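You operate a simulated robot arm through the tools that you are given. There is no shell and no other tool. Be economical: measure what you need, move in short steps, check, and stop when the job is done.

You are at the controls of a simulated robot arm. One attempt, no reset.

JOB
Put the sprinkler head on top of the test gauge. Put the blue square plug on the shelf under the grading bench. Put the water bottle on the top of the grading bench away on the fourth shelf from the bottom of the steel shelving. Pull the yellow bin drop door open. Do these in any order. Set down upright: blue square plug, water bottle.

The check looks at the end state, three seconds after you hand in, the way a careful person would. Anything else that was tipped, shoved, dropped, spilled or broken makes it a failure.

ROBOT AND FRAMES
A 7-joint arm with a fingered hand on a trunk, on a base that drives. Base frame: it is fixed to the floor where the robot stands at the start and does not move with it; the origin is under the middle of the robot, x ahead of it, y to its left, z up; the surface under the hand at the start is at about z = 0.8. Lengths are in m, angles in degrees, forces in N, time in s.
Its first joint turns from -166.0 to 166.0 degrees. Places, roughly: blue square plug [0.75, -2.25, 0.75]; fourth shelf of the steel shelving [-5.8, -1.5, 1.3]; shelf under the grading bench [0.9, -1.7, 0.2]; sprinkler head (6x6x15 cm) [0.7, -0.1, 0.9]; test gauge [0.5, 0.25, 1]; water bottle (7x7x24 cm) [0.6, -0.2, 0.9]; yellow bin drop door [2.3, 11.2, 0.6]. Payload 3.7 kg.
Tool frame: the origin (TCP) lies between the finger pads and is the grasp point; the fingertips stand 0.025 m ahead of it; z points along the fingers, y is the line along which they close. The gripper opens to 0.088 m. The gripper's body begins 0.029 m behind the TCP. The gripper is a hand of 5 fingers: y runs from the thumb to the fingers, the wrist lies at [-0.013, -0.106, -0.174] in the tool frame.
Orientation is that of the tool frame in the base frame, as [roll, pitch, yaw] about the fixed x, y, z axes, in that order (R = Rz(yaw) Ry(pitch) Rx(roll)). With the fingers straight down and the wrist toward the robot, the tool's x, y and z point along [0, 1, 0], [1, 0, 0] and [0, 0, -1] of the base frame.

CONTROLS
- The arm moves only by the tool apply_moves. Its argument "deltas" is a list of rows, each a list of 6 numbers: the shift along the base's x, y, z in m, then the turn, a rotation vector about the base's x, y, z in degrees. In form: [[dx, dy, dz, ax, ay, az], ...]. A call has 1 to 20 rows; each row shifts and turns the commanded pose from where the row before left it. Rows are played at 5 a second. More than 0.05 m and 8.6 degrees between two rows, and nothing of the call is played. Where a pose cannot be reached the arm comes as near as it can. A force on the tool above 40 N (or 10 N above the force at the start of the call, whichever is more), or a blocked arm, ends the call early, and 0.2 s more pass. In this call time passes only in rows, and 0.2 s behind the last. The reply holds the time, the measured pose of the TCP, the force on the tool along the base axes, the opening and the grip force, in the units named above and with some noise, with the torque about the TCP (base axes, N m) and any sound that the robot's microphone picked up.
- Cameras (640 x 400 px; columns grow to the right, rows downward): "scene" is now at [0.1872, 0.195, 1.3061]; the picture's right is [-0.31, -0.95, 0.00], its down [-0.39, 0.13, -0.91] and it looks along [0.87, -0.28, -0.41] (base axes); focal length 214 px, centre (320, 200). "wrist" rides on the gripper at [0.059, -0.079, -0.105] in the tool frame; the picture's right is [-0.73, 0.32, -0.61], its down [-0.62, -0.68, 0.38] and it looks along [-0.29, 0.66, 0.70] (tool axes); focal length 234 px, centre (320, 200). There is no depth. A picture from a camera that has moved, and an enlarged one, comes with that camera's place and axes in the base frame and with its lens.
- snapshot(camera): a new picture of that camera. No time passes.
- drive_base(legs): drives the robot by 1 to 6 legs, each [ahead, left, turn to the left] in m, m and degrees, along the robot's own axes; the way and the turn of a leg run together, so that a leg with both is an arc; at most 1.5 m and 180 degrees a leg. The arm and the cameras ride along, it lands a little off, and it stops where it bumps. It gives what a move gives.
- curl_fingers(index, middle, ring, little, thumb_bend, thumb_turn): sets how far each is bent, from 0 (flat) to 100 (curled in); at 30 the hand is open as for a grip, at 70 the pads meet at the TCP. One left out holds its place. A second passes; each finger stops where it meets its share of the squeeze, and holds until it gets a number again. It is the only way to open and close the hand. It gives what a move gives, with no picture; readings hold the bend of each and the force on index, middle, ring, little, thumb and palm. thumb_turn goes from beside the hand (0) to across from the fingers (100), as for a grip.
- turn_head(pan, tilt): turns the head with the scene camera to pan (to the left, within 120 degrees either way) and tilt (down, from -29 to 69), counted from straight ahead of the robot. It gives what a move gives.
- zoom(camera, box): a new picture of the part [left, top, right, bottom] of that camera's present view, enlarged. No time passes.
- hand_in(): hands the job in; it is judged then, once.

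Work in short steps. Places have to be worked out from the pictures, the camera data and where the tool is seen: move nearer, look again, correct. Check each grasp and each placing, and mend what went wrong. You have 165 turns and 120 pictures in all, those below and enlarged ones among them. Open the gripper and draw the arm clear of the work before you hand the job in, unless the task says otherwise; then end with one line.

The tools are called after ">>>" as name(argument=value, ...) on one line, values as JSON. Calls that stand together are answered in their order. apply_moves: Moves the arm, as the interface text tells. Its arguments: {"type":"object","properties":{"deltas":{"type":"array","items":{"type":"array","items":{"type":"number"}}}},"required":["deltas"]} The other tools are called the same way: curl_fingers (index, middle, ring, little, thumb_bend, thumb_turn) moves the fingers one by one; drive_base (legs) drives the base; turn_head (pan, tilt) turns the head that bears the scene camera; snapshot (camera) takes a picture; zoom (camera, box) takes an enlarged picture of a part of a camera's view; hand_in () hands the job in.

At the start:

```text
clock: 0.0
tcp_pos: [0.7751, -0.1052, 1.2314]
tcp_rot: [180.0, 0.0, 90.0]
force: [0.4, -0.6, -0.1]
moment: [-0.02, 0.01, -0.01]
gripper_width: 0.0878
grip_force: 0.1
shape: jaw
bend: [30.0, 30.0, 30.0, 30.0, 30.0, 98.0]
finger forces: [0.0, 0.1, 0.0, 0.0, 0.0, 0.1]
robot x, y, heading: [0.0035, 0.0019, -0.3]
head pan, tilt: [-18.1, 24.4]
```

scene: 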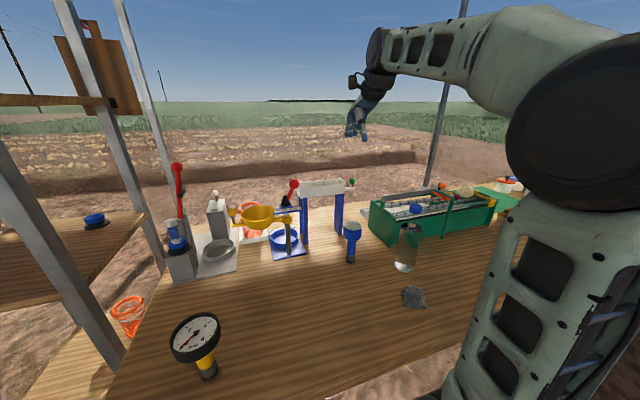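
wrist: 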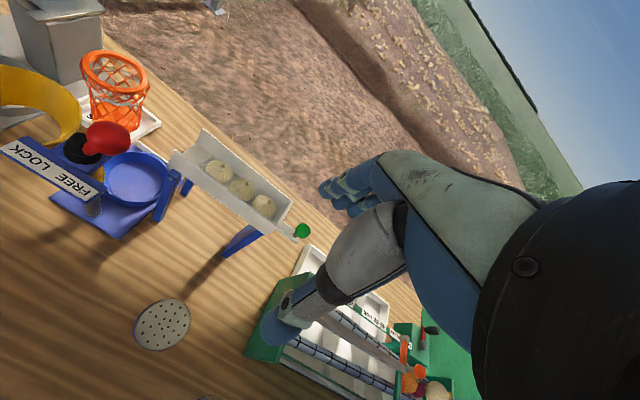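

I begin by enlarging the bench view to identify the sprinkler head, the bottle and the gauge.

>>> zoom(camera="scene", box=[300, 170, 540, 320])

>>> zoom(camera="scene", box=[120, 260, 360, 400])

```text
2.67 times, centred on (420, 245) of scene
camera zoom: at [0.1872, 0.195, 1.3061], right [-0.31, -0.95, 0.0], down [-0.39, 0.13, -0.91], along [0.87, -0.28, -0.41], focal length 572 px, centre (53, 80)
```

zoom: 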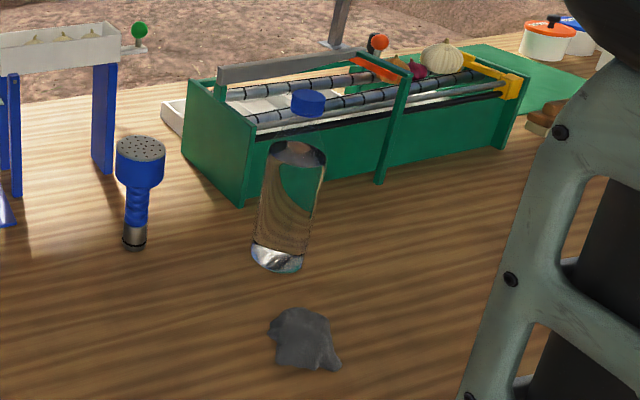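

```text
2.67 times, centred on (240, 330) of scene
camera zoom: at [0.1872, 0.195, 1.3061], right [-0.31, -0.95, 0.0], down [-0.39, 0.13, -0.91], along [0.87, -0.28, -0.41], focal length 572 px, centre (533, -147)
```

zoom: 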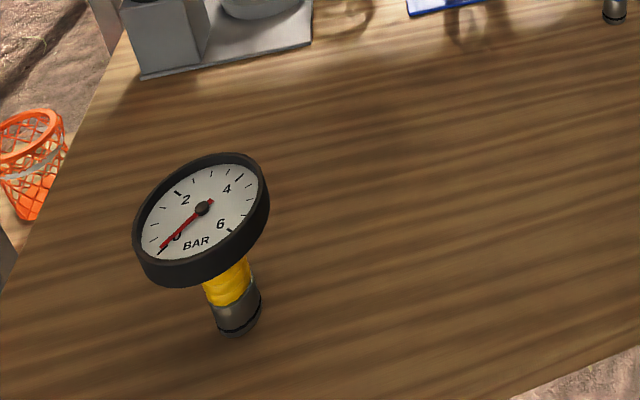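

The sprinkler computes to about (0.72, -0.086) with its top at z≈0.945 (both cameras agree). The bottle is near (0.64, -0.25), and the gauge face near (0.49, 0.33, 0.94). I move over the sprinkler, staying above it.

>>> apply_moves(deltas=[[-0.025, 0.01, -0.03, 0, 0, 0], [-0.03, 0.009, -0.04, 0, 0, 0], [0, 0, -0.04, 0, 0, 0], [0, 0, -0.04, 0, 0, 0], [0, 0, -0.03, 0, 0, 0]])

>>> snapshot(camera="scene")

>>> snapshot(camera="wrist")

```text
refused: row 2 steps farther than a row can; nothing moved
```

```text
115 pictures are left
camera scene: at [0.1872, 0.195, 1.3061], right [-0.31, -0.95, 0.0], down [-0.39, 0.13, -0.91], along [0.87, -0.28, -0.41], focal length 214 px, centre (320, 200)
```

scene: 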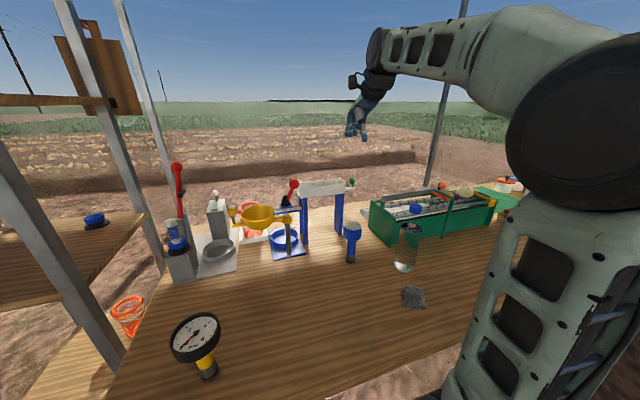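

```text
114 pictures are left
camera wrist: at [0.6965, -0.0481, 1.3373], right [0.32, -0.73, 0.61], down [-0.68, -0.62, -0.38], along [0.66, -0.29, -0.7], focal length 234 px, centre (320, 200)
```

wrist: 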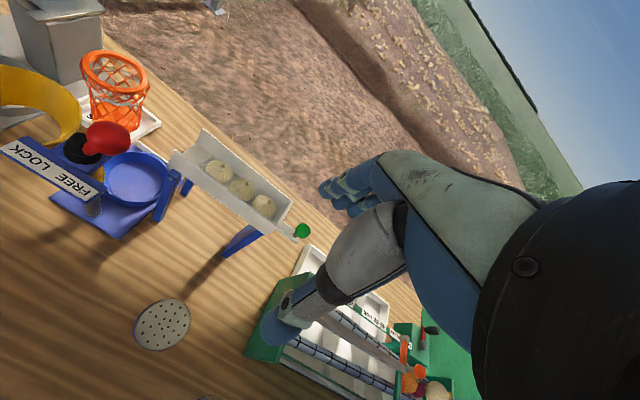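

A row was slightly too long, so I resend it with shorter rows.

>>> apply_moves(deltas=[[-0.02, 0.008, -0.03, 0, 0, 0], [-0.02, 0.006, -0.03, 0, 0, 0], [-0.017, 0.006, -0.03, 0, 0, 0], [0, 0, -0.04, 0, 0, 0], [0, 0, -0.04, 0, 0, 0]])

>>> zoom(camera="scene", box=[280, 120, 440, 280])

>>> snapshot(camera="wrist")

```text
clock: 1.2
tcp_pos: [0.717, -0.0857, 1.0607]
tcp_rot: [-180.0, -0.1, 90.0]
force: [0.6, -0.3, -0.5]
moment: [-0.03, -0.01, 0.06]
gripper_width: 0.0874
grip_force: 0.1
shape: jaw
bend: [30.0, 30.0, 30.0, 30.0, 30.0, 98.0]
finger forces: [0.0, 0.0, 0.0, 0.1, 0.0, 0.0]
robot x, y, heading: [0.0044, 0.0015, -0.1]
head pan, tilt: [-18.1, 24.4]
```

```text
2.50 times, centred on (360, 200) of scene
camera zoom: at [0.1872, 0.195, 1.3061], right [-0.31, -0.95, 0.0], down [-0.39, 0.13, -0.91], along [0.87, -0.28, -0.41], focal length 536 px, centre (220, 200)
```

zoom: 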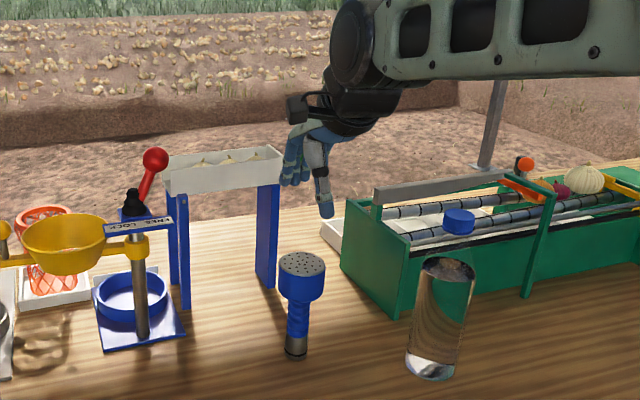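

```text
112 pictures are left
camera wrist: at [0.6397, -0.0281, 1.1667], right [0.32, -0.73, 0.61], down [-0.68, -0.62, -0.38], along [0.66, -0.29, -0.7], focal length 234 px, centre (320, 200)
```

wrist: 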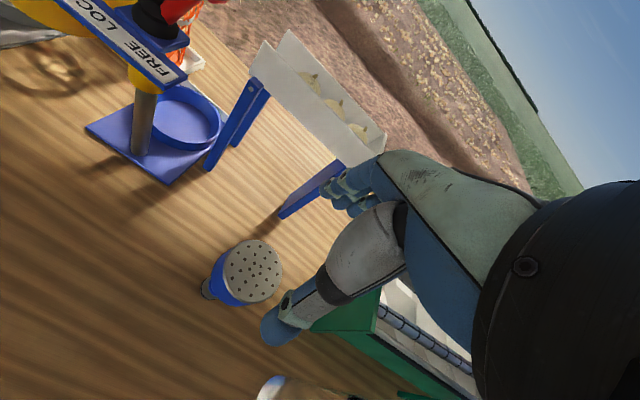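

The head lies between thumb and fingers as seen along the descent. I lower to z≈0.925 and check.

>>> apply_moves(deltas=[[0, 0, -0.04, 0, 0, 0], [0, 0, -0.03, 0, 0, 0], [0, 0, -0.03, 0, 0, 0]])

>>> snapshot(camera="wrist")

>>> zoom(camera="scene", box=[290, 160, 420, 280])

```text
clock: 2.0
tcp_pos: [0.7176, -0.0865, 0.9615]
tcp_rot: [-180.0, 0.0, 90.0]
force: [-0.5, -0.1, -0.5]
moment: [-0.02, -0.01, 0.0]
gripper_width: 0.0876
grip_force: 0.0
shape: jaw
bend: [30.0, 30.0, 30.0, 30.0, 30.0, 98.0]
finger forces: [0.0, 0.0, 0.0, 0.1, 0.0, 0.0]
robot x, y, heading: [0.0015, -0.0037, 0.1]
head pan, tilt: [-18.1, 24.4]
```

```text
111 pictures are left
camera wrist: at [0.6397, -0.0283, 1.0675], right [0.32, -0.73, 0.61], down [-0.68, -0.62, -0.38], along [0.66, -0.29, -0.7], focal length 234 px, centre (320, 200)
```

wrist: 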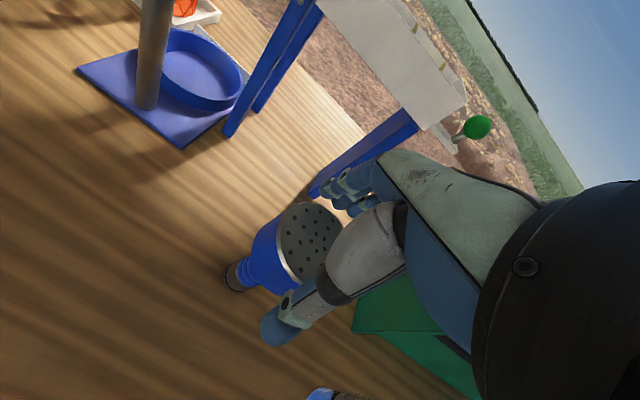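

```text
3.33 times, centred on (355, 220) of scene
camera zoom: at [0.1871, 0.195, 1.3061], right [-0.31, -0.95, 0.0], down [-0.39, 0.13, -0.91], along [0.87, -0.28, -0.41], focal length 715 px, centre (203, 133)
```

zoom: 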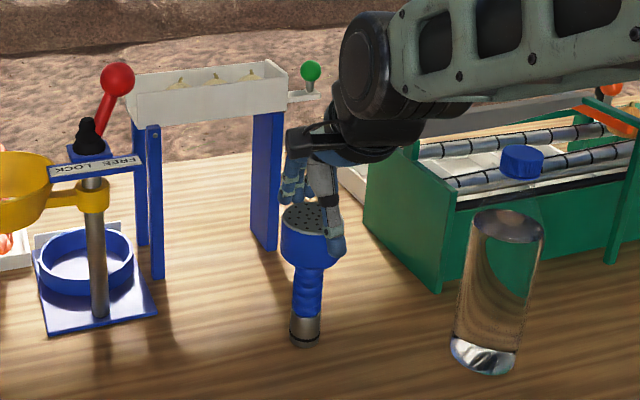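

The head is going cleanly between thumb and fingers. I go down the last 3.5 cm.

>>> apply_moves(deltas=[[0, 0, -0.02, 0, 0, 0], [0, 0, -0.015, 0, 0, 0]])

>>> curl_fingers(index=55, middle=55, ring=55, little=55, thumb_bend=55)

>>> snapshot(camera="wrist")

```text
clock: 2.6
tcp_pos: [0.7172, -0.0853, 0.9261]
tcp_rot: [179.9, -0.1, 90.0]
force: [0.0, -0.2, 1.2]
moment: [-0.01, 0.0, 0.01]
gripper_width: 0.0878
grip_force: 0.0
shape: jaw
bend: [30.0, 30.0, 30.0, 30.0, 30.0, 98.0]
finger forces: [0.4, 0.0, 0.0, 0.0, 0.2, 0.0]
robot x, y, heading: [-0.0004, -0.0002, -0.1]
head pan, tilt: [-18.1, 24.4]
```

```text
clock: 3.6
tcp_pos: [0.718, -0.0861, 0.9271]
tcp_rot: [180.0, 0.1, 90.0]
force: [0.5, 1.0, 0.8]
moment: [-0.04, -0.01, 0.0]
gripper_width: 0.0528
grip_force: 20.4
shape: fingers
bend: [44.0, 49.0, 53.0, 55.0, 51.0, 96.0]
finger forces: [13.8, 4.3, 1.3, 0.0, 21.6, 0.0]
robot x, y, heading: [-0.0009, -0.0009, -0.0]
head pan, tilt: [-18.1, 24.4]
```

```text
109 pictures are left
camera wrist: at [0.6395, -0.028, 1.0324], right [0.32, -0.73, 0.61], down [-0.68, -0.62, -0.38], along [0.66, -0.29, -0.7], focal length 234 px, centre (320, 200)
```

wrist: 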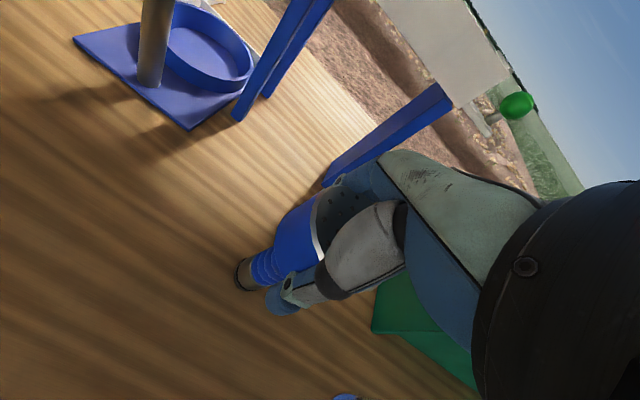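

Grip holds at about 20 N with the index and thumb on the head. I lift and check that it comes along.

>>> apply_moves(deltas=[[0, 0, 0.02, 0, 0, 0], [0, 0, 0.04, 0, 0, 0], [0, 0, 0.04, 0, 0, 0], [0, 0, 0.04, 0, 0, 0], [0, 0, 0.04, 0, 0, 0]])

>>> zoom(camera="scene", box=[280, 120, 440, 280])

>>> snapshot(camera="wrist")

```text
clock: 4.8
tcp_pos: [0.7184, -0.086, 1.1064]
tcp_rot: [-180.0, 0.0, 90.0]
force: [-0.1, -0.4, -2.2]
moment: [-0.01, 0.0, 0.01]
gripper_width: 0.0522
grip_force: 18.6
shape: fingers
bend: [45.0, 50.0, 53.0, 55.0, 51.0, 96.0]
finger forces: [12.4, 4.0, 1.0, 0.1, 20.4, 0.1]
robot x, y, heading: [0.0013, -0.0001, 0.2]
head pan, tilt: [-18.1, 24.4]
```

```text
2.50 times, centred on (360, 200) of scene
camera zoom: at [0.1874, 0.195, 1.3061], right [-0.31, -0.95, 0.0], down [-0.39, 0.13, -0.91], along [0.87, -0.28, -0.41], focal length 536 px, centre (220, 200)
```

zoom: 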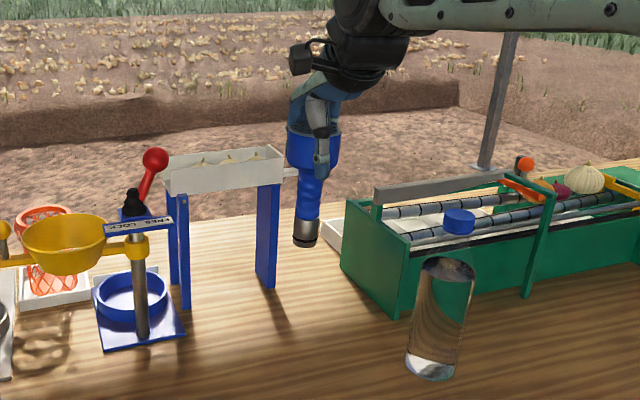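

```text
107 pictures are left
camera wrist: at [0.64, -0.0284, 1.2124], right [0.32, -0.73, 0.61], down [-0.68, -0.62, -0.38], along [0.66, -0.29, -0.7], focal length 234 px, centre (320, 200)
```

wrist: 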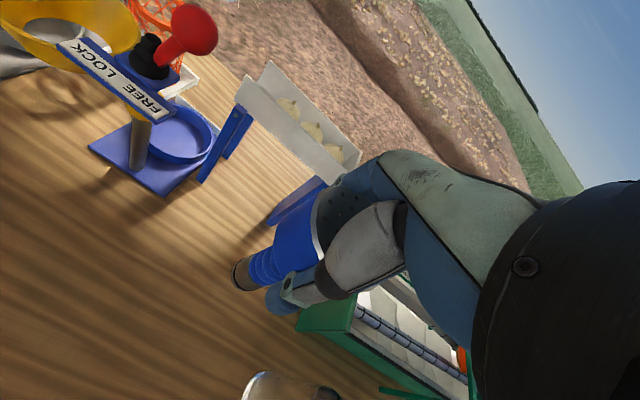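

The sprinkler is held upright. I raise it and carry it toward the gauge, stopping a little short to look.

>>> apply_moves(deltas=[[0, 0, 0.045, 0, 0, 0], [-0.02, 0.037, 0.0, 0, 0, 0], [-0.02, 0.037, 0.0, 0, 0, 0], [-0.02, 0.037, 0.0, 0, 0, 0], [-0.02, 0.037, 0.0, 0, 0, 0], [-0.02, 0.037, 0.0, 0, 0, 0], [-0.02, 0.037, 0.0, 0, 0, 0], [-0.02, 0.037, 0.0, 0, 0, 0], [-0.02, 0.037, 0.0, 0, 0, 0]])

>>> turn_head(pan=20, tilt=45)

>>> snapshot(camera="scene")

>>> snapshot(camera="wrist")

```text
clock: 6.8
tcp_pos: [0.556, 0.2106, 1.1521]
tcp_rot: [-180.0, 0.0, 90.0]
force: [0.2, -0.8, -3.3]
moment: [0.0, 0.02, 0.0]
gripper_width: 0.0517
grip_force: 17.8
shape: fingers
bend: [45.0, 50.0, 53.0, 55.0, 51.0, 96.0]
finger forces: [11.9, 3.9, 1.2, 0.1, 19.5, 0.0]
robot x, y, heading: [0.0012, 0.0011, 0.2]
head pan, tilt: [-18.1, 24.4]
```

```text
clock: 7.8
tcp_pos: [0.5562, 0.209, 1.1522]
tcp_rot: [-179.9, 0.0, 90.0]
force: [-0.7, 0.6, -2.9]
moment: [0.01, 0.01, -0.01]
gripper_width: 0.0517
grip_force: 18.1
shape: fingers
bend: [45.0, 50.0, 53.0, 55.0, 51.0, 96.0]
finger forces: [11.9, 3.8, 1.1, 0.0, 19.4, 0.1]
robot x, y, heading: [0.0013, 0.0026, 0.1]
head pan, tilt: [20.0, 45.0]
```

```text
106 pictures are left
camera scene: at [0.176, 0.2515, 1.2745], right [0.34, -0.94, 0.0], down [-0.66, -0.24, -0.71], along [0.66, 0.24, -0.71], focal length 214 px, centre (320, 200)
```

scene: 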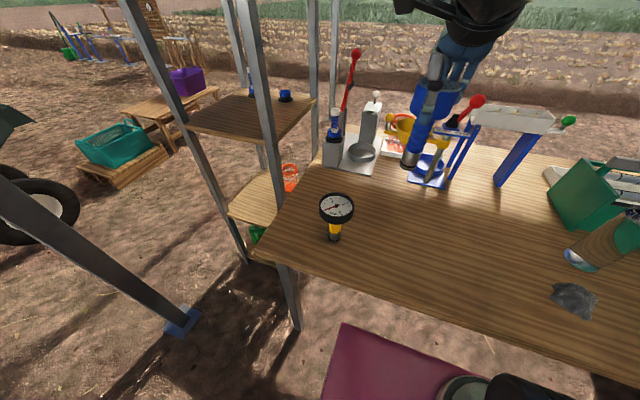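

```text
105 pictures are left
camera wrist: at [0.4792, 0.2679, 1.258], right [0.32, -0.73, 0.61], down [-0.68, -0.62, -0.38], along [0.66, -0.29, -0.7], focal length 234 px, centre (320, 200)
```

wrist: 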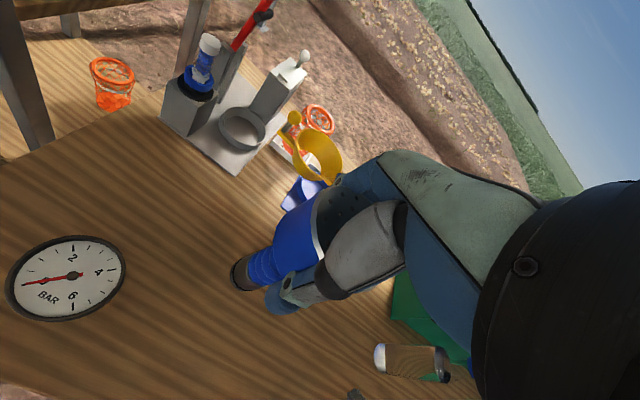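

Both cameras place the gauge face centre at about (0.497, 0.332, 0.93). I move over it and lower part way.

>>> apply_moves(deltas=[[-0.02, 0.041, 0, 0, 0, 0], [-0.02, 0.041, 0, 0, 0, 0], [-0.019, 0.04, 0, 0, 0, 0], [0, 0, -0.03, 0, 0, 0], [0, 0, -0.03, 0, 0, 0]])

>>> zoom(camera="scene", box=[260, 80, 420, 250])

>>> snapshot(camera="wrist")

```text
clock: 9.0
tcp_pos: [0.4977, 0.3333, 1.0918]
tcp_rot: [-180.0, 0.1, 89.9]
force: [0.7, -0.4, -2.5]
moment: [0.02, -0.01, 0.0]
gripper_width: 0.0515
grip_force: 17.3
shape: fingers
bend: [45.0, 50.0, 54.0, 55.0, 51.0, 96.0]
finger forces: [11.7, 3.9, 1.0, 0.0, 18.9, 0.1]
robot x, y, heading: [0.0011, -0.0001, -0.3]
head pan, tilt: [20.0, 45.0]
```

```text
2.35 times, centred on (340, 165) of scene
camera zoom: at [0.1759, 0.2516, 1.2744], right [0.34, -0.94, 0.0], down [-0.66, -0.24, -0.71], along [0.66, 0.24, -0.71], focal length 505 px, centre (273, 282)
```

zoom: 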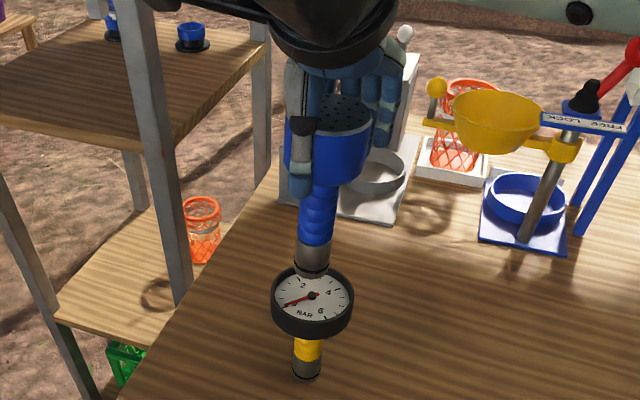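

```text
103 pictures are left
camera wrist: at [0.42, 0.3905, 1.1973], right [0.32, -0.73, 0.61], down [-0.68, -0.62, -0.38], along [0.66, -0.29, -0.7], focal length 234 px, centre (320, 200)
```

wrist: 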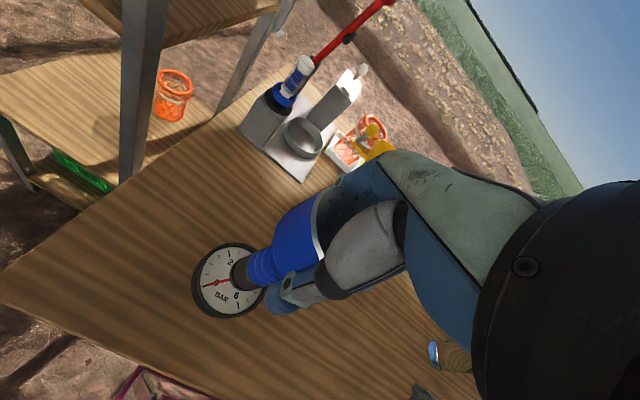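

The sprinkler foot is centred above the gauge face, with about 3 cm to go. I lower it in small steps.

>>> apply_moves(deltas=[[0, 0, -0.012, 0, 0, 0], [0, 0, -0.01, 0, 0, 0], [0, 0, -0.006, 0, 0, 0]])

>>> zoom(camera="scene", box=[290, 130, 380, 250])

>>> zoom(camera="wrist", box=[180, 200, 340, 340])

```text
clock: 9.8
tcp_pos: [0.4982, 0.3319, 1.0617]
tcp_rot: [-180.0, 0.0, 90.0]
force: [0.0, -0.3, -2.5]
moment: [0.02, 0.03, 0.01]
gripper_width: 0.0516
grip_force: 17.6
shape: fingers
bend: [45.0, 50.0, 54.0, 55.0, 51.0, 96.0]
finger forces: [11.6, 3.8, 1.0, 0.1, 18.9, 0.1]
robot x, y, heading: [-0.0006, 0.0005, -0.1]
head pan, tilt: [20.0, 45.0]
```

```text
3.33 times, centred on (335, 190) of scene
camera zoom: at [0.1759, 0.2516, 1.2744], right [0.34, -0.94, 0.0], down [-0.66, -0.24, -0.71], along [0.66, 0.24, -0.71], focal length 715 px, centre (270, 233)
```

zoom: 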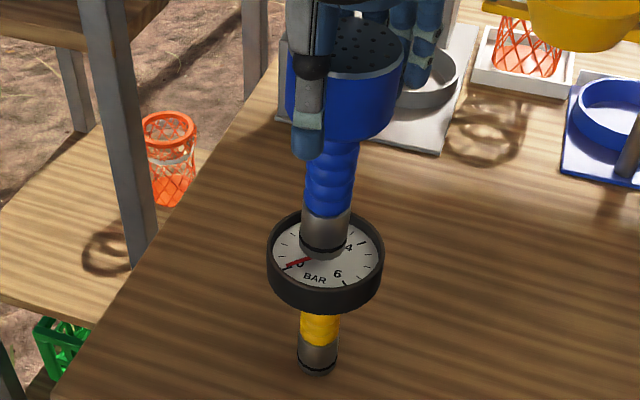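

```text
2.86 times, centred on (260, 270) of wrist
camera zoom: at [0.4202, 0.3902, 1.1692], right [0.32, -0.73, 0.61], down [-0.68, -0.62, -0.38], along [0.66, -0.29, -0.7], focal length 669 px, centre (491, 0)
```

zoom: 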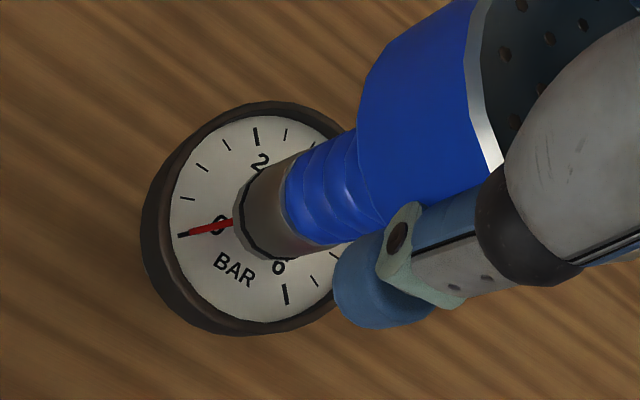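

It is not yet touching (force unchanged). I go down in 3 mm steps.

>>> apply_moves(deltas=[[0, 0, -0.003, 0, 0, 0], [0, 0, -0.002, 0, 0, 0]])

>>> apply_moves(deltas=[[0, 0, -0.003, 0, 0, 0]])

>>> zoom(camera="scene", box=[290, 130, 380, 250])

```text
clock: 10.4
tcp_pos: [0.4982, 0.3324, 1.058]
tcp_rot: [179.9, -0.1, 90.0]
force: [0.0, 0.1, 5.2]
moment: [-0.1, 0.0, -0.01]
gripper_width: 0.0517
grip_force: 20.1
shape: fingers
bend: [45.0, 50.0, 54.0, 55.0, 51.0, 96.0]
finger forces: [12.5, 4.3, 1.6, 0.0, 21.2, 0.0]
robot x, y, heading: [0.0016, 0.0014, -0.1]
head pan, tilt: [20.0, 45.0]
```

```text
clock: 10.8
tcp_pos: [0.4982, 0.3323, 1.0577]
tcp_rot: [179.8, -0.1, 90.0]
force: [-1.1, 1.7, 33.6]
moment: [-0.04, 0.29, -0.03]
gripper_width: 0.0519
grip_force: 25.4
shape: fingers
bend: [45.0, 50.0, 53.0, 55.0, 53.0, 96.0]
finger forces: [14.2, 3.4, 1.8, 0.0, 30.4, 0.1]
robot x, y, heading: [-0.0025, -0.0006, 0.0]
head pan, tilt: [20.0, 45.0]
```

```text
3.33 times, centred on (335, 190) of scene
camera zoom: at [0.1751, 0.2512, 1.2747], right [0.34, -0.94, 0.0], down [-0.66, -0.24, -0.71], along [0.66, 0.24, -0.71], focal length 715 px, centre (270, 233)
```

zoom: 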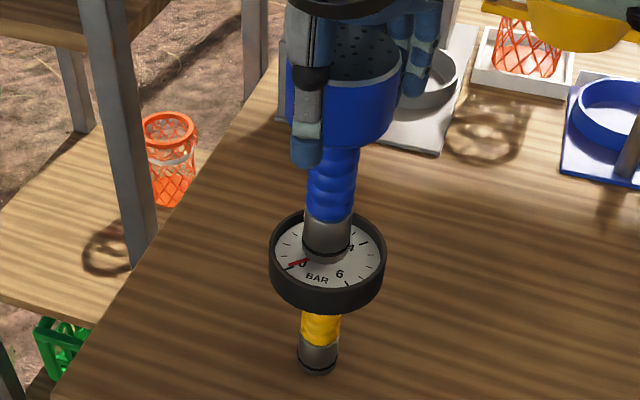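

It has landed on the face, pressing too hard. I back off 3 mm, then open gently a little at a time.

>>> apply_moves(deltas=[[0, 0, 0.003, 0, 0, 0]])

>>> curl_fingers(index=41, middle=42, ring=42, little=42, thumb_bend=46)

>>> zoom(camera="scene", box=[290, 130, 380, 250])

```text
clock: 11.2
tcp_pos: [0.4975, 0.3315, 1.0584]
tcp_rot: [-179.9, 0.0, 89.9]
force: [0.1, 1.2, 13.4]
moment: [-0.08, -0.03, -0.01]
gripper_width: 0.0518
grip_force: 20.6
shape: fingers
bend: [46.0, 50.0, 53.0, 55.0, 53.0, 96.0]
finger forces: [12.4, 4.3, 1.7, 0.1, 22.9, 0.2]
robot x, y, heading: [0.0024, -0.0004, 0.0]
head pan, tilt: [20.0, 45.0]
```

```text
clock: 12.2
tcp_pos: [0.4982, 0.3319, 1.0588]
tcp_rot: [-180.0, 0.1, 90.0]
force: [-0.5, 0.1, 5.0]
moment: [-0.03, 0.13, -0.02]
gripper_width: 0.0622
grip_force: 6.2
shape: fingers
bend: [39.0, 42.0, 42.0, 42.0, 46.0, 97.0]
finger forces: [4.8, 0.0, 0.1, 0.1, 8.1, 0.1]
robot x, y, heading: [0.0003, -0.0001, 0.1]
head pan, tilt: [20.0, 45.0]
```

```text
3.33 times, centred on (335, 190) of scene
camera zoom: at [0.1757, 0.2515, 1.2745], right [0.34, -0.94, 0.0], down [-0.66, -0.24, -0.71], along [0.66, 0.24, -0.71], focal length 715 px, centre (270, 233)
```

zoom: 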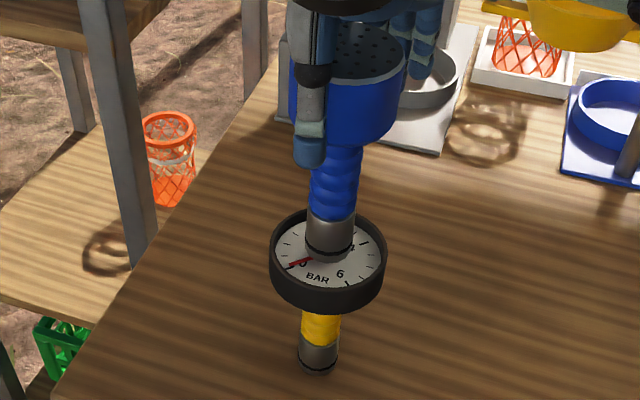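

The head still sits between index and thumb, pushed slightly to the finger side. I open the thumb more to let it settle back.

>>> curl_fingers(index=40, middle=40, ring=40, little=40, thumb_bend=40)

>>> zoom(camera="scene", box=[290, 130, 380, 250])

>>> zoom(camera="wrist", box=[180, 170, 400, 340])

```text
clock: 13.2
tcp_pos: [0.498, 0.3325, 1.0588]
tcp_rot: [180.0, 0.1, 90.0]
force: [-0.1, -0.2, 3.6]
moment: [-0.02, 0.07, 0.01]
gripper_width: 0.0664
grip_force: 3.9
shape: fingers
bend: [38.0, 40.0, 40.0, 40.0, 40.0, 97.0]
finger forces: [2.6, 0.0, 0.1, 0.0, 4.5, 0.1]
robot x, y, heading: [-0.0005, 0.0032, 0.1]
head pan, tilt: [20.0, 45.0]
```

```text
3.33 times, centred on (335, 190) of scene
camera zoom: at [0.1758, 0.2515, 1.2745], right [0.34, -0.94, 0.0], down [-0.66, -0.24, -0.71], along [0.66, 0.24, -0.71], focal length 715 px, centre (270, 233)
```

zoom: 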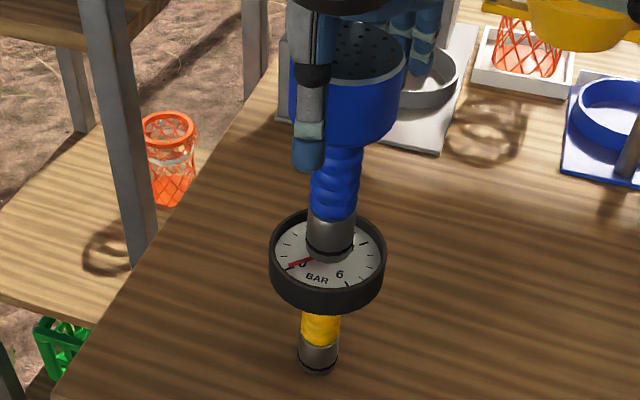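

```text
2.35 times, centred on (290, 255) of wrist
camera zoom: at [0.4204, 0.39, 1.1644], right [0.32, -0.73, 0.61], down [-0.68, -0.62, -0.38], along [0.66, -0.29, -0.7], focal length 551 px, centre (391, 71)
```

zoom: 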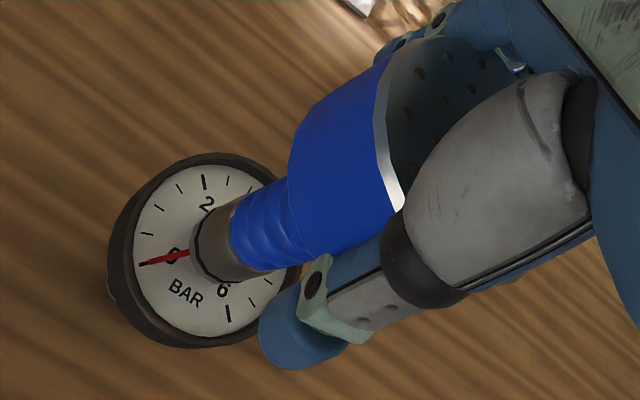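

It is upright and nearly free. I open the rest of the way.

>>> curl_fingers(index=35, middle=35, ring=35, little=35, thumb_bend=34)

>>> curl_fingers(index=24, middle=24, ring=24, little=24, thumb_bend=24)

>>> zoom(camera="wrist", box=[180, 170, 400, 340])

```text
clock: 14.2
tcp_pos: [0.4981, 0.3321, 1.0578]
tcp_rot: [-180.0, 0.0, 90.0]
force: [0.0, 0.8, 3.2]
moment: [-0.03, 0.04, -0.01]
gripper_width: 0.0756
grip_force: 0.7
shape: fingers
bend: [35.0, 35.0, 35.0, 35.0, 34.0, 97.0]
finger forces: [0.5, 0.0, 0.0, 0.0, 1.6, 0.1]
robot x, y, heading: [-0.0007, -0.0019, 0.1]
head pan, tilt: [20.0, 45.0]
```

```text
clock: 15.2
tcp_pos: [0.4976, 0.3318, 1.0581]
tcp_rot: [180.0, 0.0, 90.0]
force: [-0.1, 0.0, 0.6]
moment: [0.0, -0.03, -0.03]
gripper_width: 0.0958
grip_force: 0.2
shape: fingers
bend: [24.0, 24.0, 24.0, 24.0, 24.0, 97.0]
finger forces: [0.1, 0.0, 0.1, 0.0, 0.1, 0.0]
robot x, y, heading: [0.0023, 0.0022, -0.1]
head pan, tilt: [20.0, 45.0]
```

```text
2.35 times, centred on (290, 255) of wrist
camera zoom: at [0.4205, 0.3901, 1.1644], right [0.32, -0.73, 0.61], down [-0.68, -0.62, -0.38], along [0.66, -0.29, -0.7], focal length 551 px, centre (391, 71)
```

zoom: 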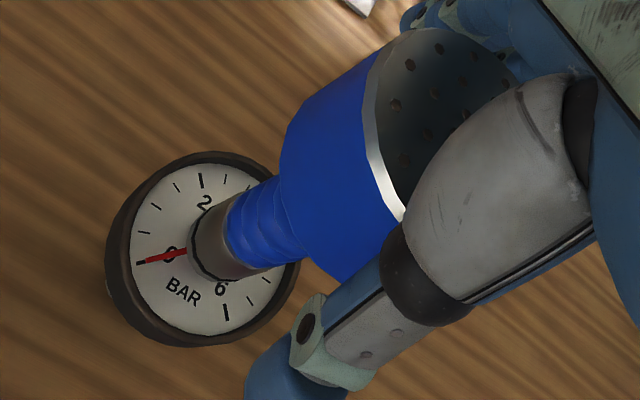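

The fingers are free of the head. I raise straight up slowly.

>>> apply_moves(deltas=[[0, 0, 0.01, 0, 0, 0], [0, 0, 0.02, 0, 0, 0], [0, 0, 0.03, 0, 0, 0], [0, 0, 0.04, 0, 0, 0], [0, 0, 0.04, 0, 0, 0]])

>>> snapshot(camera="scene")

```text
clock: 16.4
tcp_pos: [0.4987, 0.3337, 1.1992]
tcp_rot: [180.0, 0.1, 90.0]
force: [0.3, 0.7, 0.6]
moment: [-0.01, -0.01, 0.01]
gripper_width: 0.0962
grip_force: 0.0
shape: fingers
bend: [24.0, 24.0, 24.0, 24.0, 24.0, 97.0]
finger forces: [0.0, 0.1, 0.0, 0.1, 0.1, 0.0]
robot x, y, heading: [-0.0008, 0.0012, -0.1]
head pan, tilt: [20.0, 45.0]
```

```text
95 pictures are left
camera scene: at [0.1758, 0.2515, 1.2745], right [0.34, -0.94, 0.0], down [-0.66, -0.24, -0.71], along [0.66, 0.24, -0.71], focal length 214 px, centre (320, 200)
```

scene: 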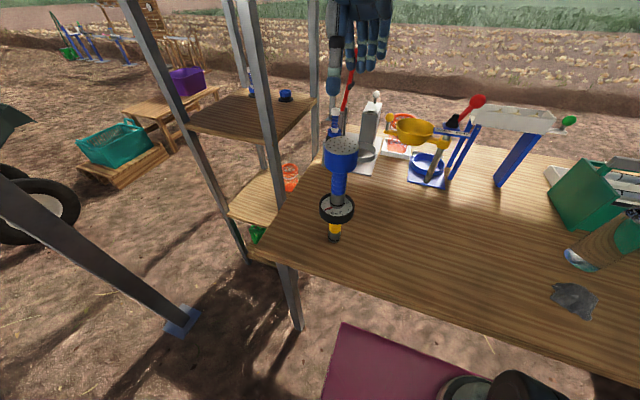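

The sprinkler stands on the gauge. Now I survey the right side (plug, under-bench shelf) and behind (steel shelving).

>>> turn_head(pan=-70, tilt=30)

>>> snapshot(camera="scene")

>>> turn_head(pan=-120, tilt=5)

>>> snapshot(camera="scene")

```text
clock: 18.1
tcp_pos: [0.4985, 0.3322, 1.1973]
tcp_rot: [180.0, 0.0, 90.0]
force: [0.3, 0.0, -0.3]
moment: [-0.01, 0.0, 0.0]
gripper_width: 0.0957
grip_force: 0.1
shape: fingers
bend: [24.0, 24.0, 24.0, 24.0, 24.0, 97.0]
finger forces: [0.1, 0.0, 0.0, 0.0, 0.1, 0.1]
robot x, y, heading: [-0.0011, 0.0006, -0.0]
head pan, tilt: [-70.0, 30.0]
```

```text
94 pictures are left
camera scene: at [0.1304, 0.1388, 1.2971], right [-0.94, -0.34, 0.0], down [-0.17, 0.47, -0.87], along [0.3, -0.81, -0.5], focal length 214 px, centre (320, 200)
```

scene: 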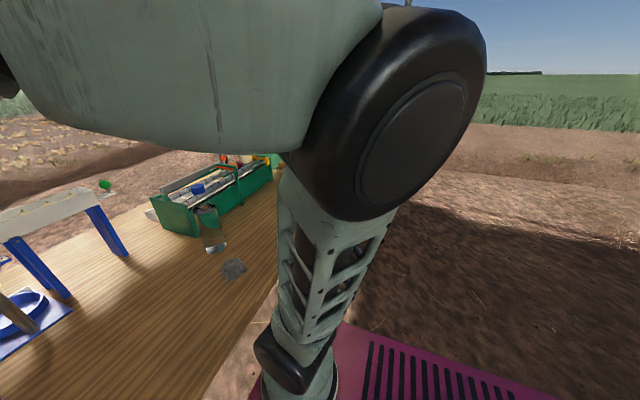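

```text
clock: 19.3
tcp_pos: [0.4994, 0.3329, 1.1988]
tcp_rot: [-180.0, 0.0, 90.0]
force: [-0.2, -0.5, 0.9]
moment: [-0.04, 0.02, 0.01]
gripper_width: 0.0959
grip_force: 0.0
shape: fingers
bend: [24.0, 24.0, 24.0, 24.0, 24.0, 97.0]
finger forces: [0.1, 0.0, 0.1, 0.0, 0.0, 0.0]
robot x, y, heading: [-0.0011, 0.0015, -0.0]
head pan, tilt: [-120.0, 5.0]
```

```text
93 pictures are left
camera scene: at [0.0536, 0.1441, 1.3375], right [-0.87, 0.5, 0.0], down [0.04, 0.08, -1.0], along [-0.5, -0.86, -0.09], focal length 214 px, centre (320, 200)
```

scene: 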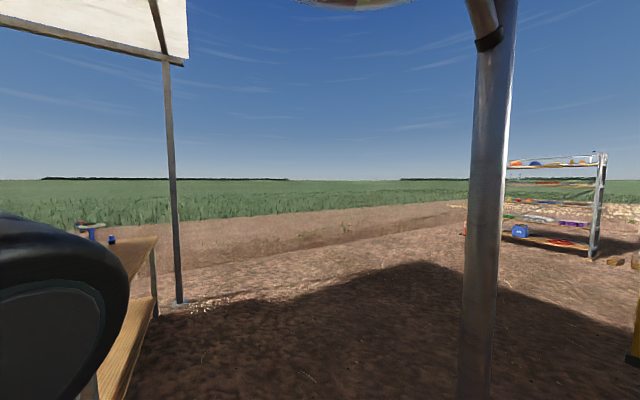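

I enlarge the shelving and look over the left shoulder as well, to find what that nearby pole is.

>>> zoom(camera="scene", box=[440, 130, 640, 280])

>>> turn_head(pan=120, tilt=15)

>>> snapshot(camera="scene")

```text
2.67 times, centred on (540, 205) of scene
camera zoom: at [0.0536, 0.1441, 1.3375], right [-0.87, 0.5, 0.0], down [0.04, 0.08, -1.0], along [-0.5, -0.86, -0.09], focal length 572 px, centre (-267, 187)
```

zoom: 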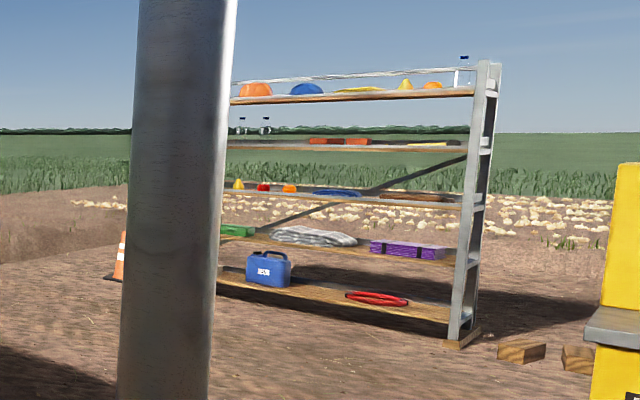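

```text
clock: 22.7
tcp_pos: [0.4986, 0.3331, 1.1985]
tcp_rot: [-179.9, 0.0, 90.0]
force: [0.3, 0.0, 0.3]
moment: [0.0, -0.01, 0.0]
gripper_width: 0.0961
grip_force: 0.1
shape: fingers
bend: [24.0, 24.0, 24.0, 24.0, 24.0, 97.0]
finger forces: [0.0, 0.1, 0.0, 0.1, 0.0, 0.1]
robot x, y, heading: [0.0008, 0.0025, 0.2]
head pan, tilt: [120.0, 15.0]
```

```text
91 pictures are left
camera scene: at [0.0528, 0.3046, 1.3213], right [0.87, 0.5, 0.0], down [0.13, -0.22, -0.97], along [-0.48, 0.84, -0.26], focal length 214 px, centre (320, 200)
```

scene: 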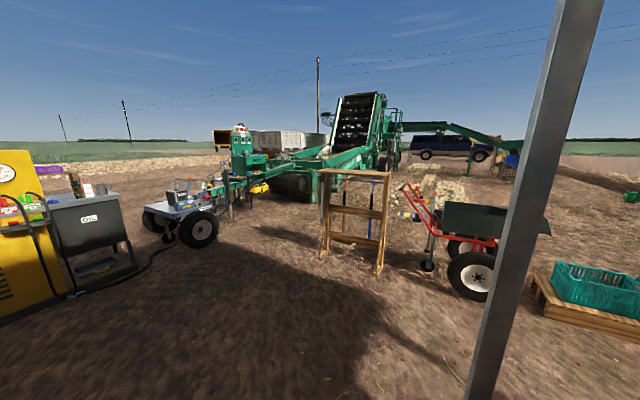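

The fourth shelf is the second from the top, with two bottles already on it. I look down at the near pole's foot before driving.

>>> turn_head(pan=-120, tilt=55)

>>> snapshot(camera="scene")

```text
clock: 26.1
tcp_pos: [0.4992, 0.3336, 1.1996]
tcp_rot: [-180.0, 0.0, 90.0]
force: [0.4, 0.4, -0.3]
moment: [0.03, -0.01, -0.03]
gripper_width: 0.0961
grip_force: 0.0
shape: fingers
bend: [24.0, 24.0, 24.0, 24.0, 24.0, 97.0]
finger forces: [0.0, 0.1, 0.0, 0.1, 0.0, 0.0]
robot x, y, heading: [-0.0005, 0.0001, -0.3]
head pan, tilt: [-120.0, 55.0]
```

```text
90 pictures are left
camera scene: at [0.0634, 0.1613, 1.261], right [-0.87, 0.5, 0.0], down [0.41, 0.71, -0.57], along [-0.29, -0.5, -0.82], focal length 214 px, centre (320, 200)
```

scene: 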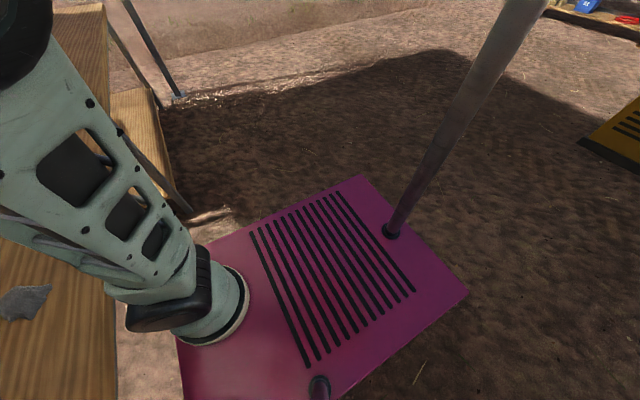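

The pole and purple deck belong to the robot itself. Now for the bottle: a side grasp suits the shelf. I move clear of the sprinkler first and begin turning the hand to point forward, thumb left.

>>> apply_moves(deltas=[[0.011, -0.0425, 0.003, 0, 0, 0], [0.011, -0.0425, 0.003, 0, 0, 0], [0.011, -0.0425, 0.003, 0, 0, 0], [0.011, -0.0425, 0.003, 0, 0, 0], [0.011, -0.0425, 0.003, 0, 0, 0], [0.011, -0.0425, 0.003, 0, 0, 0], [0.011, -0.0425, 0.003, 0, 0, 0], [0.011, -0.0425, 0.003, 0, 0, 0], [0.011, -0.0425, 0.003, 0, 0, 0]])

>>> apply_moves(deltas=[[0, 0, 0, 4.62, -4.62, -4.62], [0, 0, 0, 4.62, -4.62, -4.62], [0, 0, 0, 4.62, -4.62, -4.62], [0, 0, 0, 4.62, -4.62, -4.62], [0, 0, 0, 4.62, -4.62, -4.62], [0, 0, 0, 4.62, -4.62, -4.62], [0, 0, 0, 4.62, -4.62, -4.62]])

>>> turn_head(pan=-20, tilt=30)

>>> snapshot(camera="scene")

```text
clock: 28.1
tcp_pos: [0.5961, -0.0497, 1.2258]
tcp_rot: [-179.9, 0.0, 90.0]
force: [-0.2, -0.4, -0.2]
moment: [-0.01, 0.01, 0.02]
gripper_width: 0.0959
grip_force: 0.0
shape: fingers
bend: [24.0, 24.0, 24.0, 24.0, 24.0, 97.0]
finger forces: [0.0, 0.0, 0.0, 0.0, 0.0, 0.0]
robot x, y, heading: [-0.0001, -0.0013, 0.1]
head pan, tilt: [-120.0, 55.0]
```

```text
clock: 29.6
tcp_pos: [0.5966, -0.0503, 1.2253]
tcp_rot: [154.6, -38.8, 64.9]
force: [0.3, 0.2, -0.3]
moment: [-0.01, -0.03, 0.0]
gripper_width: 0.096
grip_force: 0.1
shape: fingers
bend: [24.0, 24.0, 24.0, 24.0, 24.0, 97.0]
finger forces: [0.0, 0.0, 0.0, 0.1, 0.0, 0.0]
robot x, y, heading: [-0.0025, 0.0006, -0.0]
head pan, tilt: [-120.0, 55.0]
```

```text
clock: 31.4
tcp_pos: [0.5958, -0.0499, 1.2259]
tcp_rot: [154.8, -38.8, 64.9]
force: [-0.4, 0.5, -0.5]
moment: [-0.02, 0.01, 0.0]
gripper_width: 0.0956
grip_force: 0.0
shape: fingers
bend: [24.0, 24.0, 24.0, 24.0, 24.0, 97.0]
finger forces: [0.1, 0.0, 0.1, 0.0, 0.0, 0.0]
robot x, y, heading: [0.0009, -0.0022, 0.0]
head pan, tilt: [-20.0, 30.0]
```

```text
89 pictures are left
camera scene: at [0.1844, 0.1927, 1.2971], right [-0.34, -0.94, 0.0], down [-0.47, 0.17, -0.87], along [0.81, -0.3, -0.5], focal length 214 px, centre (320, 200)
```

scene: 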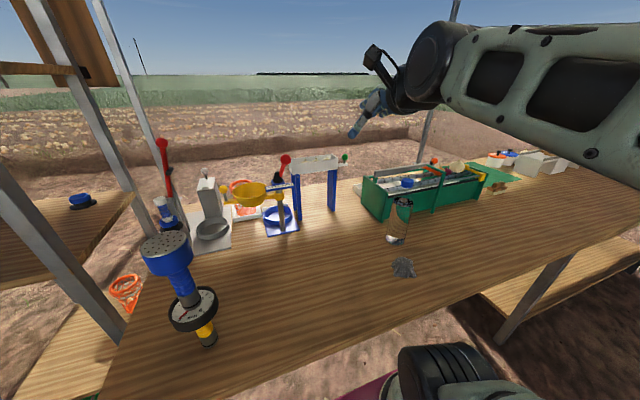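

The rotation works. I complete it.

>>> apply_moves(deltas=[[0, 0, 0, 4.62, -4.62, -4.62], [0, 0, 0, 4.62, -4.62, -4.62], [0, 0, 0, 4.62, -4.62, -4.62], [0, 0, 0, 4.62, -4.62, -4.62], [0, 0, 0, 4.62, -4.62, -4.62], [0, 0, 0, 4.62, -4.62, -4.62], [0, 0, 0, 4.62, -4.62, -4.62], [0, 0, 0, 4.62, -4.62, -4.62]])

>>> snapshot(camera="scene")

>>> snapshot(camera="wrist")

```text
clock: 33.1
tcp_pos: [0.6076, -0.0287, 1.2106]
tcp_rot: [-159.4, -83.1, -4.0]
force: [-0.1, -0.3, -0.7]
moment: [0.01, 0.01, -0.01]
gripper_width: 0.0963
grip_force: 0.1
shape: fingers
bend: [24.0, 24.0, 24.0, 24.0, 24.0, 97.0]
finger forces: [0.0, 0.0, 0.1, 0.0, 0.0, 0.0]
robot x, y, heading: [-0.003, -0.0001, 0.2]
head pan, tilt: [-20.0, 30.0]
stopped in row 8: the arm was blocked; the commanded pose is now the measured one
```

```text
88 pictures are left
camera scene: at [0.1814, 0.1841, 1.2989], right [-0.34, -0.94, -0.01], down [-0.47, 0.18, -0.87], along [0.81, -0.29, -0.5], focal length 214 px, centre (320, 200)
```

scene: 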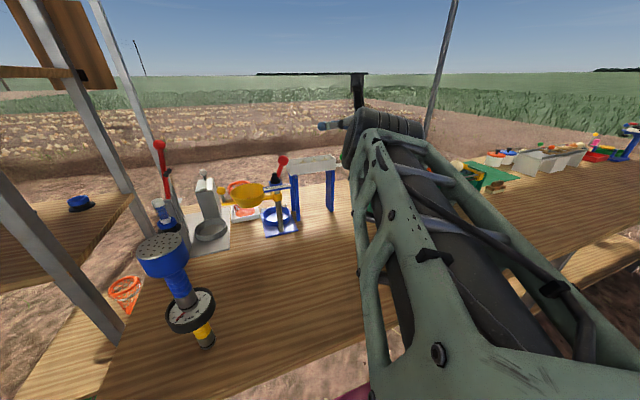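

```text
87 pictures are left
camera wrist: at [0.4925, 0.0157, 1.2841], right [-0.57, -0.48, -0.67], down [0.1, 0.77, -0.63], along [0.81, -0.43, -0.39], focal length 234 px, centre (320, 200)
```

wrist: 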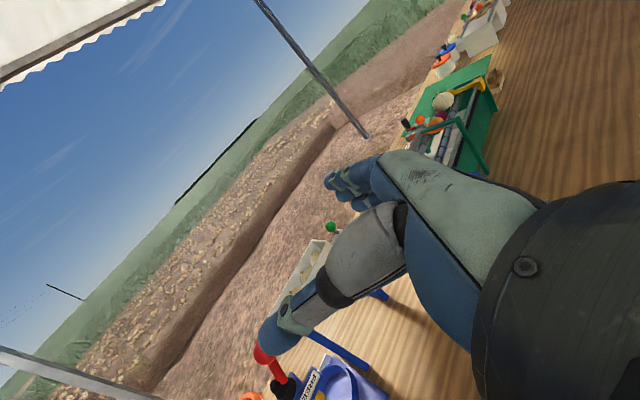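

The level forward pose hit a joint limit at the end. A hand tilted about 45° down will also suit the bottle, so I pitch it down and turn it slightly right.

>>> apply_moves(deltas=[[0, 0, 0, -2.2, 7.4, 0], [0, 0, 0, -2.2, 7.4, 0], [0, 0, 0, -2.2, 7.4, 0], [0, 0, 0, -2.2, 7.4, 0], [0, 0, 0, -2.2, 7.4, 0], [-0.01, -0.02, 0, 0, 0, -6], [-0.01, -0.02, 0, 0, 0, -6], [-0.01, -0.02, 0, 0, 0, -6]])

>>> snapshot(camera="scene")

```text
clock: 34.0
tcp_pos: [0.5954, 0.0247, 1.2006]
tcp_rot: [-176.3, -57.6, 20.5]
force: [0.0, -0.5, -1.0]
moment: [0.0, 0.02, 0.02]
gripper_width: 0.0961
grip_force: 0.1
shape: fingers
bend: [24.0, 24.0, 24.0, 24.0, 24.0, 97.0]
finger forces: [0.1, 0.0, 0.1, 0.1, 0.0, 0.1]
robot x, y, heading: [0.0001, -0.0008, -0.0]
head pan, tilt: [-20.0, 30.0]
stopped in row 4: the arm was blocked; the commanded pose is now the measured one
```

```text
86 pictures are left
camera scene: at [0.1823, 0.1883, 1.3013], right [-0.37, -0.93, 0.0], down [-0.43, 0.17, -0.89], along [0.82, -0.33, -0.46], focal length 214 px, centre (320, 200)
```

scene: 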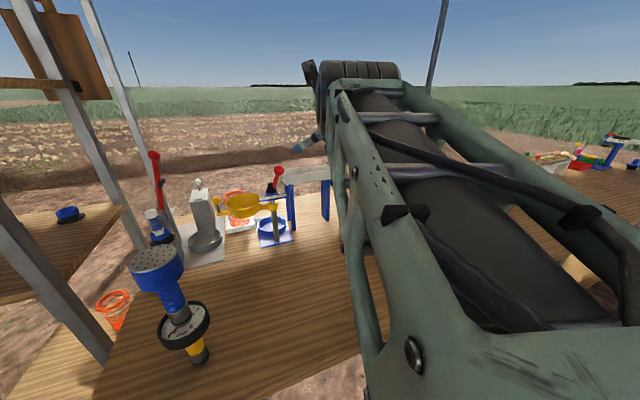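

The forearm is crowding the head. I shift the hand forward and to the right to free it.

>>> apply_moves(deltas=[[0.02, -0.03, 0, 0, 0, 0], [0.02, -0.03, 0, 0, 0, 0], [0.02, -0.03, 0, 0, 0, 0], [0.02, -0.03, 0, 0, 0, 0]])

>>> snapshot(camera="scene")

```text
clock: 35.0
tcp_pos: [0.6767, -0.0944, 1.2009]
tcp_rot: [-176.6, -57.7, 20.6]
force: [-0.1, 0.2, 0.2]
moment: [-0.03, -0.03, -0.02]
gripper_width: 0.0963
grip_force: 0.1
shape: fingers
bend: [24.0, 24.0, 24.0, 24.0, 24.0, 98.0]
finger forces: [0.1, 0.1, 0.0, 0.0, 0.1, 0.1]
robot x, y, heading: [-0.0017, 0.0011, 0.0]
head pan, tilt: [-20.0, 30.0]
```

```text
85 pictures are left
camera scene: at [0.184, 0.1928, 1.2971], right [-0.34, -0.94, 0.0], down [-0.47, 0.17, -0.87], along [0.81, -0.3, -0.5], focal length 214 px, centre (320, 200)
```

scene: 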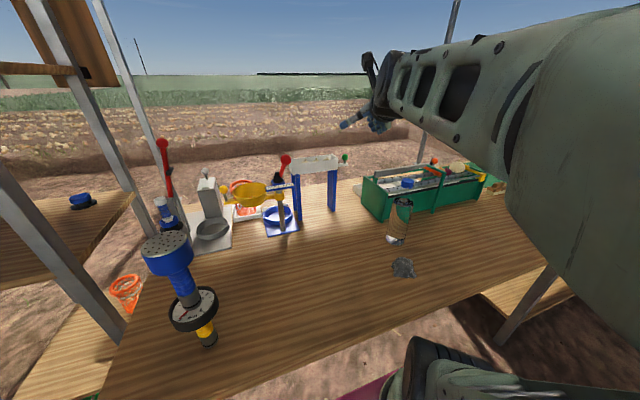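

Free again. The hand points forward-left and down about 32°. I yaw right gradually while shifting toward the bottle's side, staying high.

>>> apply_moves(deltas=[[0, -0.03, 0, 0, 0, -6], [0, -0.03, 0, 0, 0, -6], [0, -0.03, 0, 0, 0, -6], [0, -0.03, 0, 0, 0, -6], [0, -0.03, 0, 0, 0, -6]])

>>> snapshot(camera="scene")

```text
clock: 36.2
tcp_pos: [0.6775, -0.2446, 1.1996]
tcp_rot: [-176.5, -57.6, -9.5]
force: [0.0, -0.3, 0.2]
moment: [0.03, -0.03, 0.01]
gripper_width: 0.0963
grip_force: 0.1
shape: fingers
bend: [24.0, 24.0, 24.0, 24.0, 24.0, 98.0]
finger forces: [0.1, 0.0, 0.0, 0.0, 0.0, 0.0]
robot x, y, heading: [0.0002, 0.0012, -0.1]
head pan, tilt: [-20.0, 30.0]
```

```text
84 pictures are left
camera scene: at [0.1844, 0.193, 1.2973], right [-0.34, -0.94, 0.0], down [-0.47, 0.17, -0.87], along [0.82, -0.3, -0.5], focal length 214 px, centre (320, 200)
```

scene: 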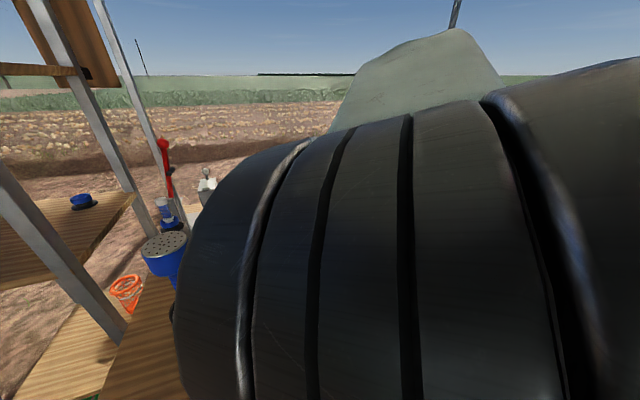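

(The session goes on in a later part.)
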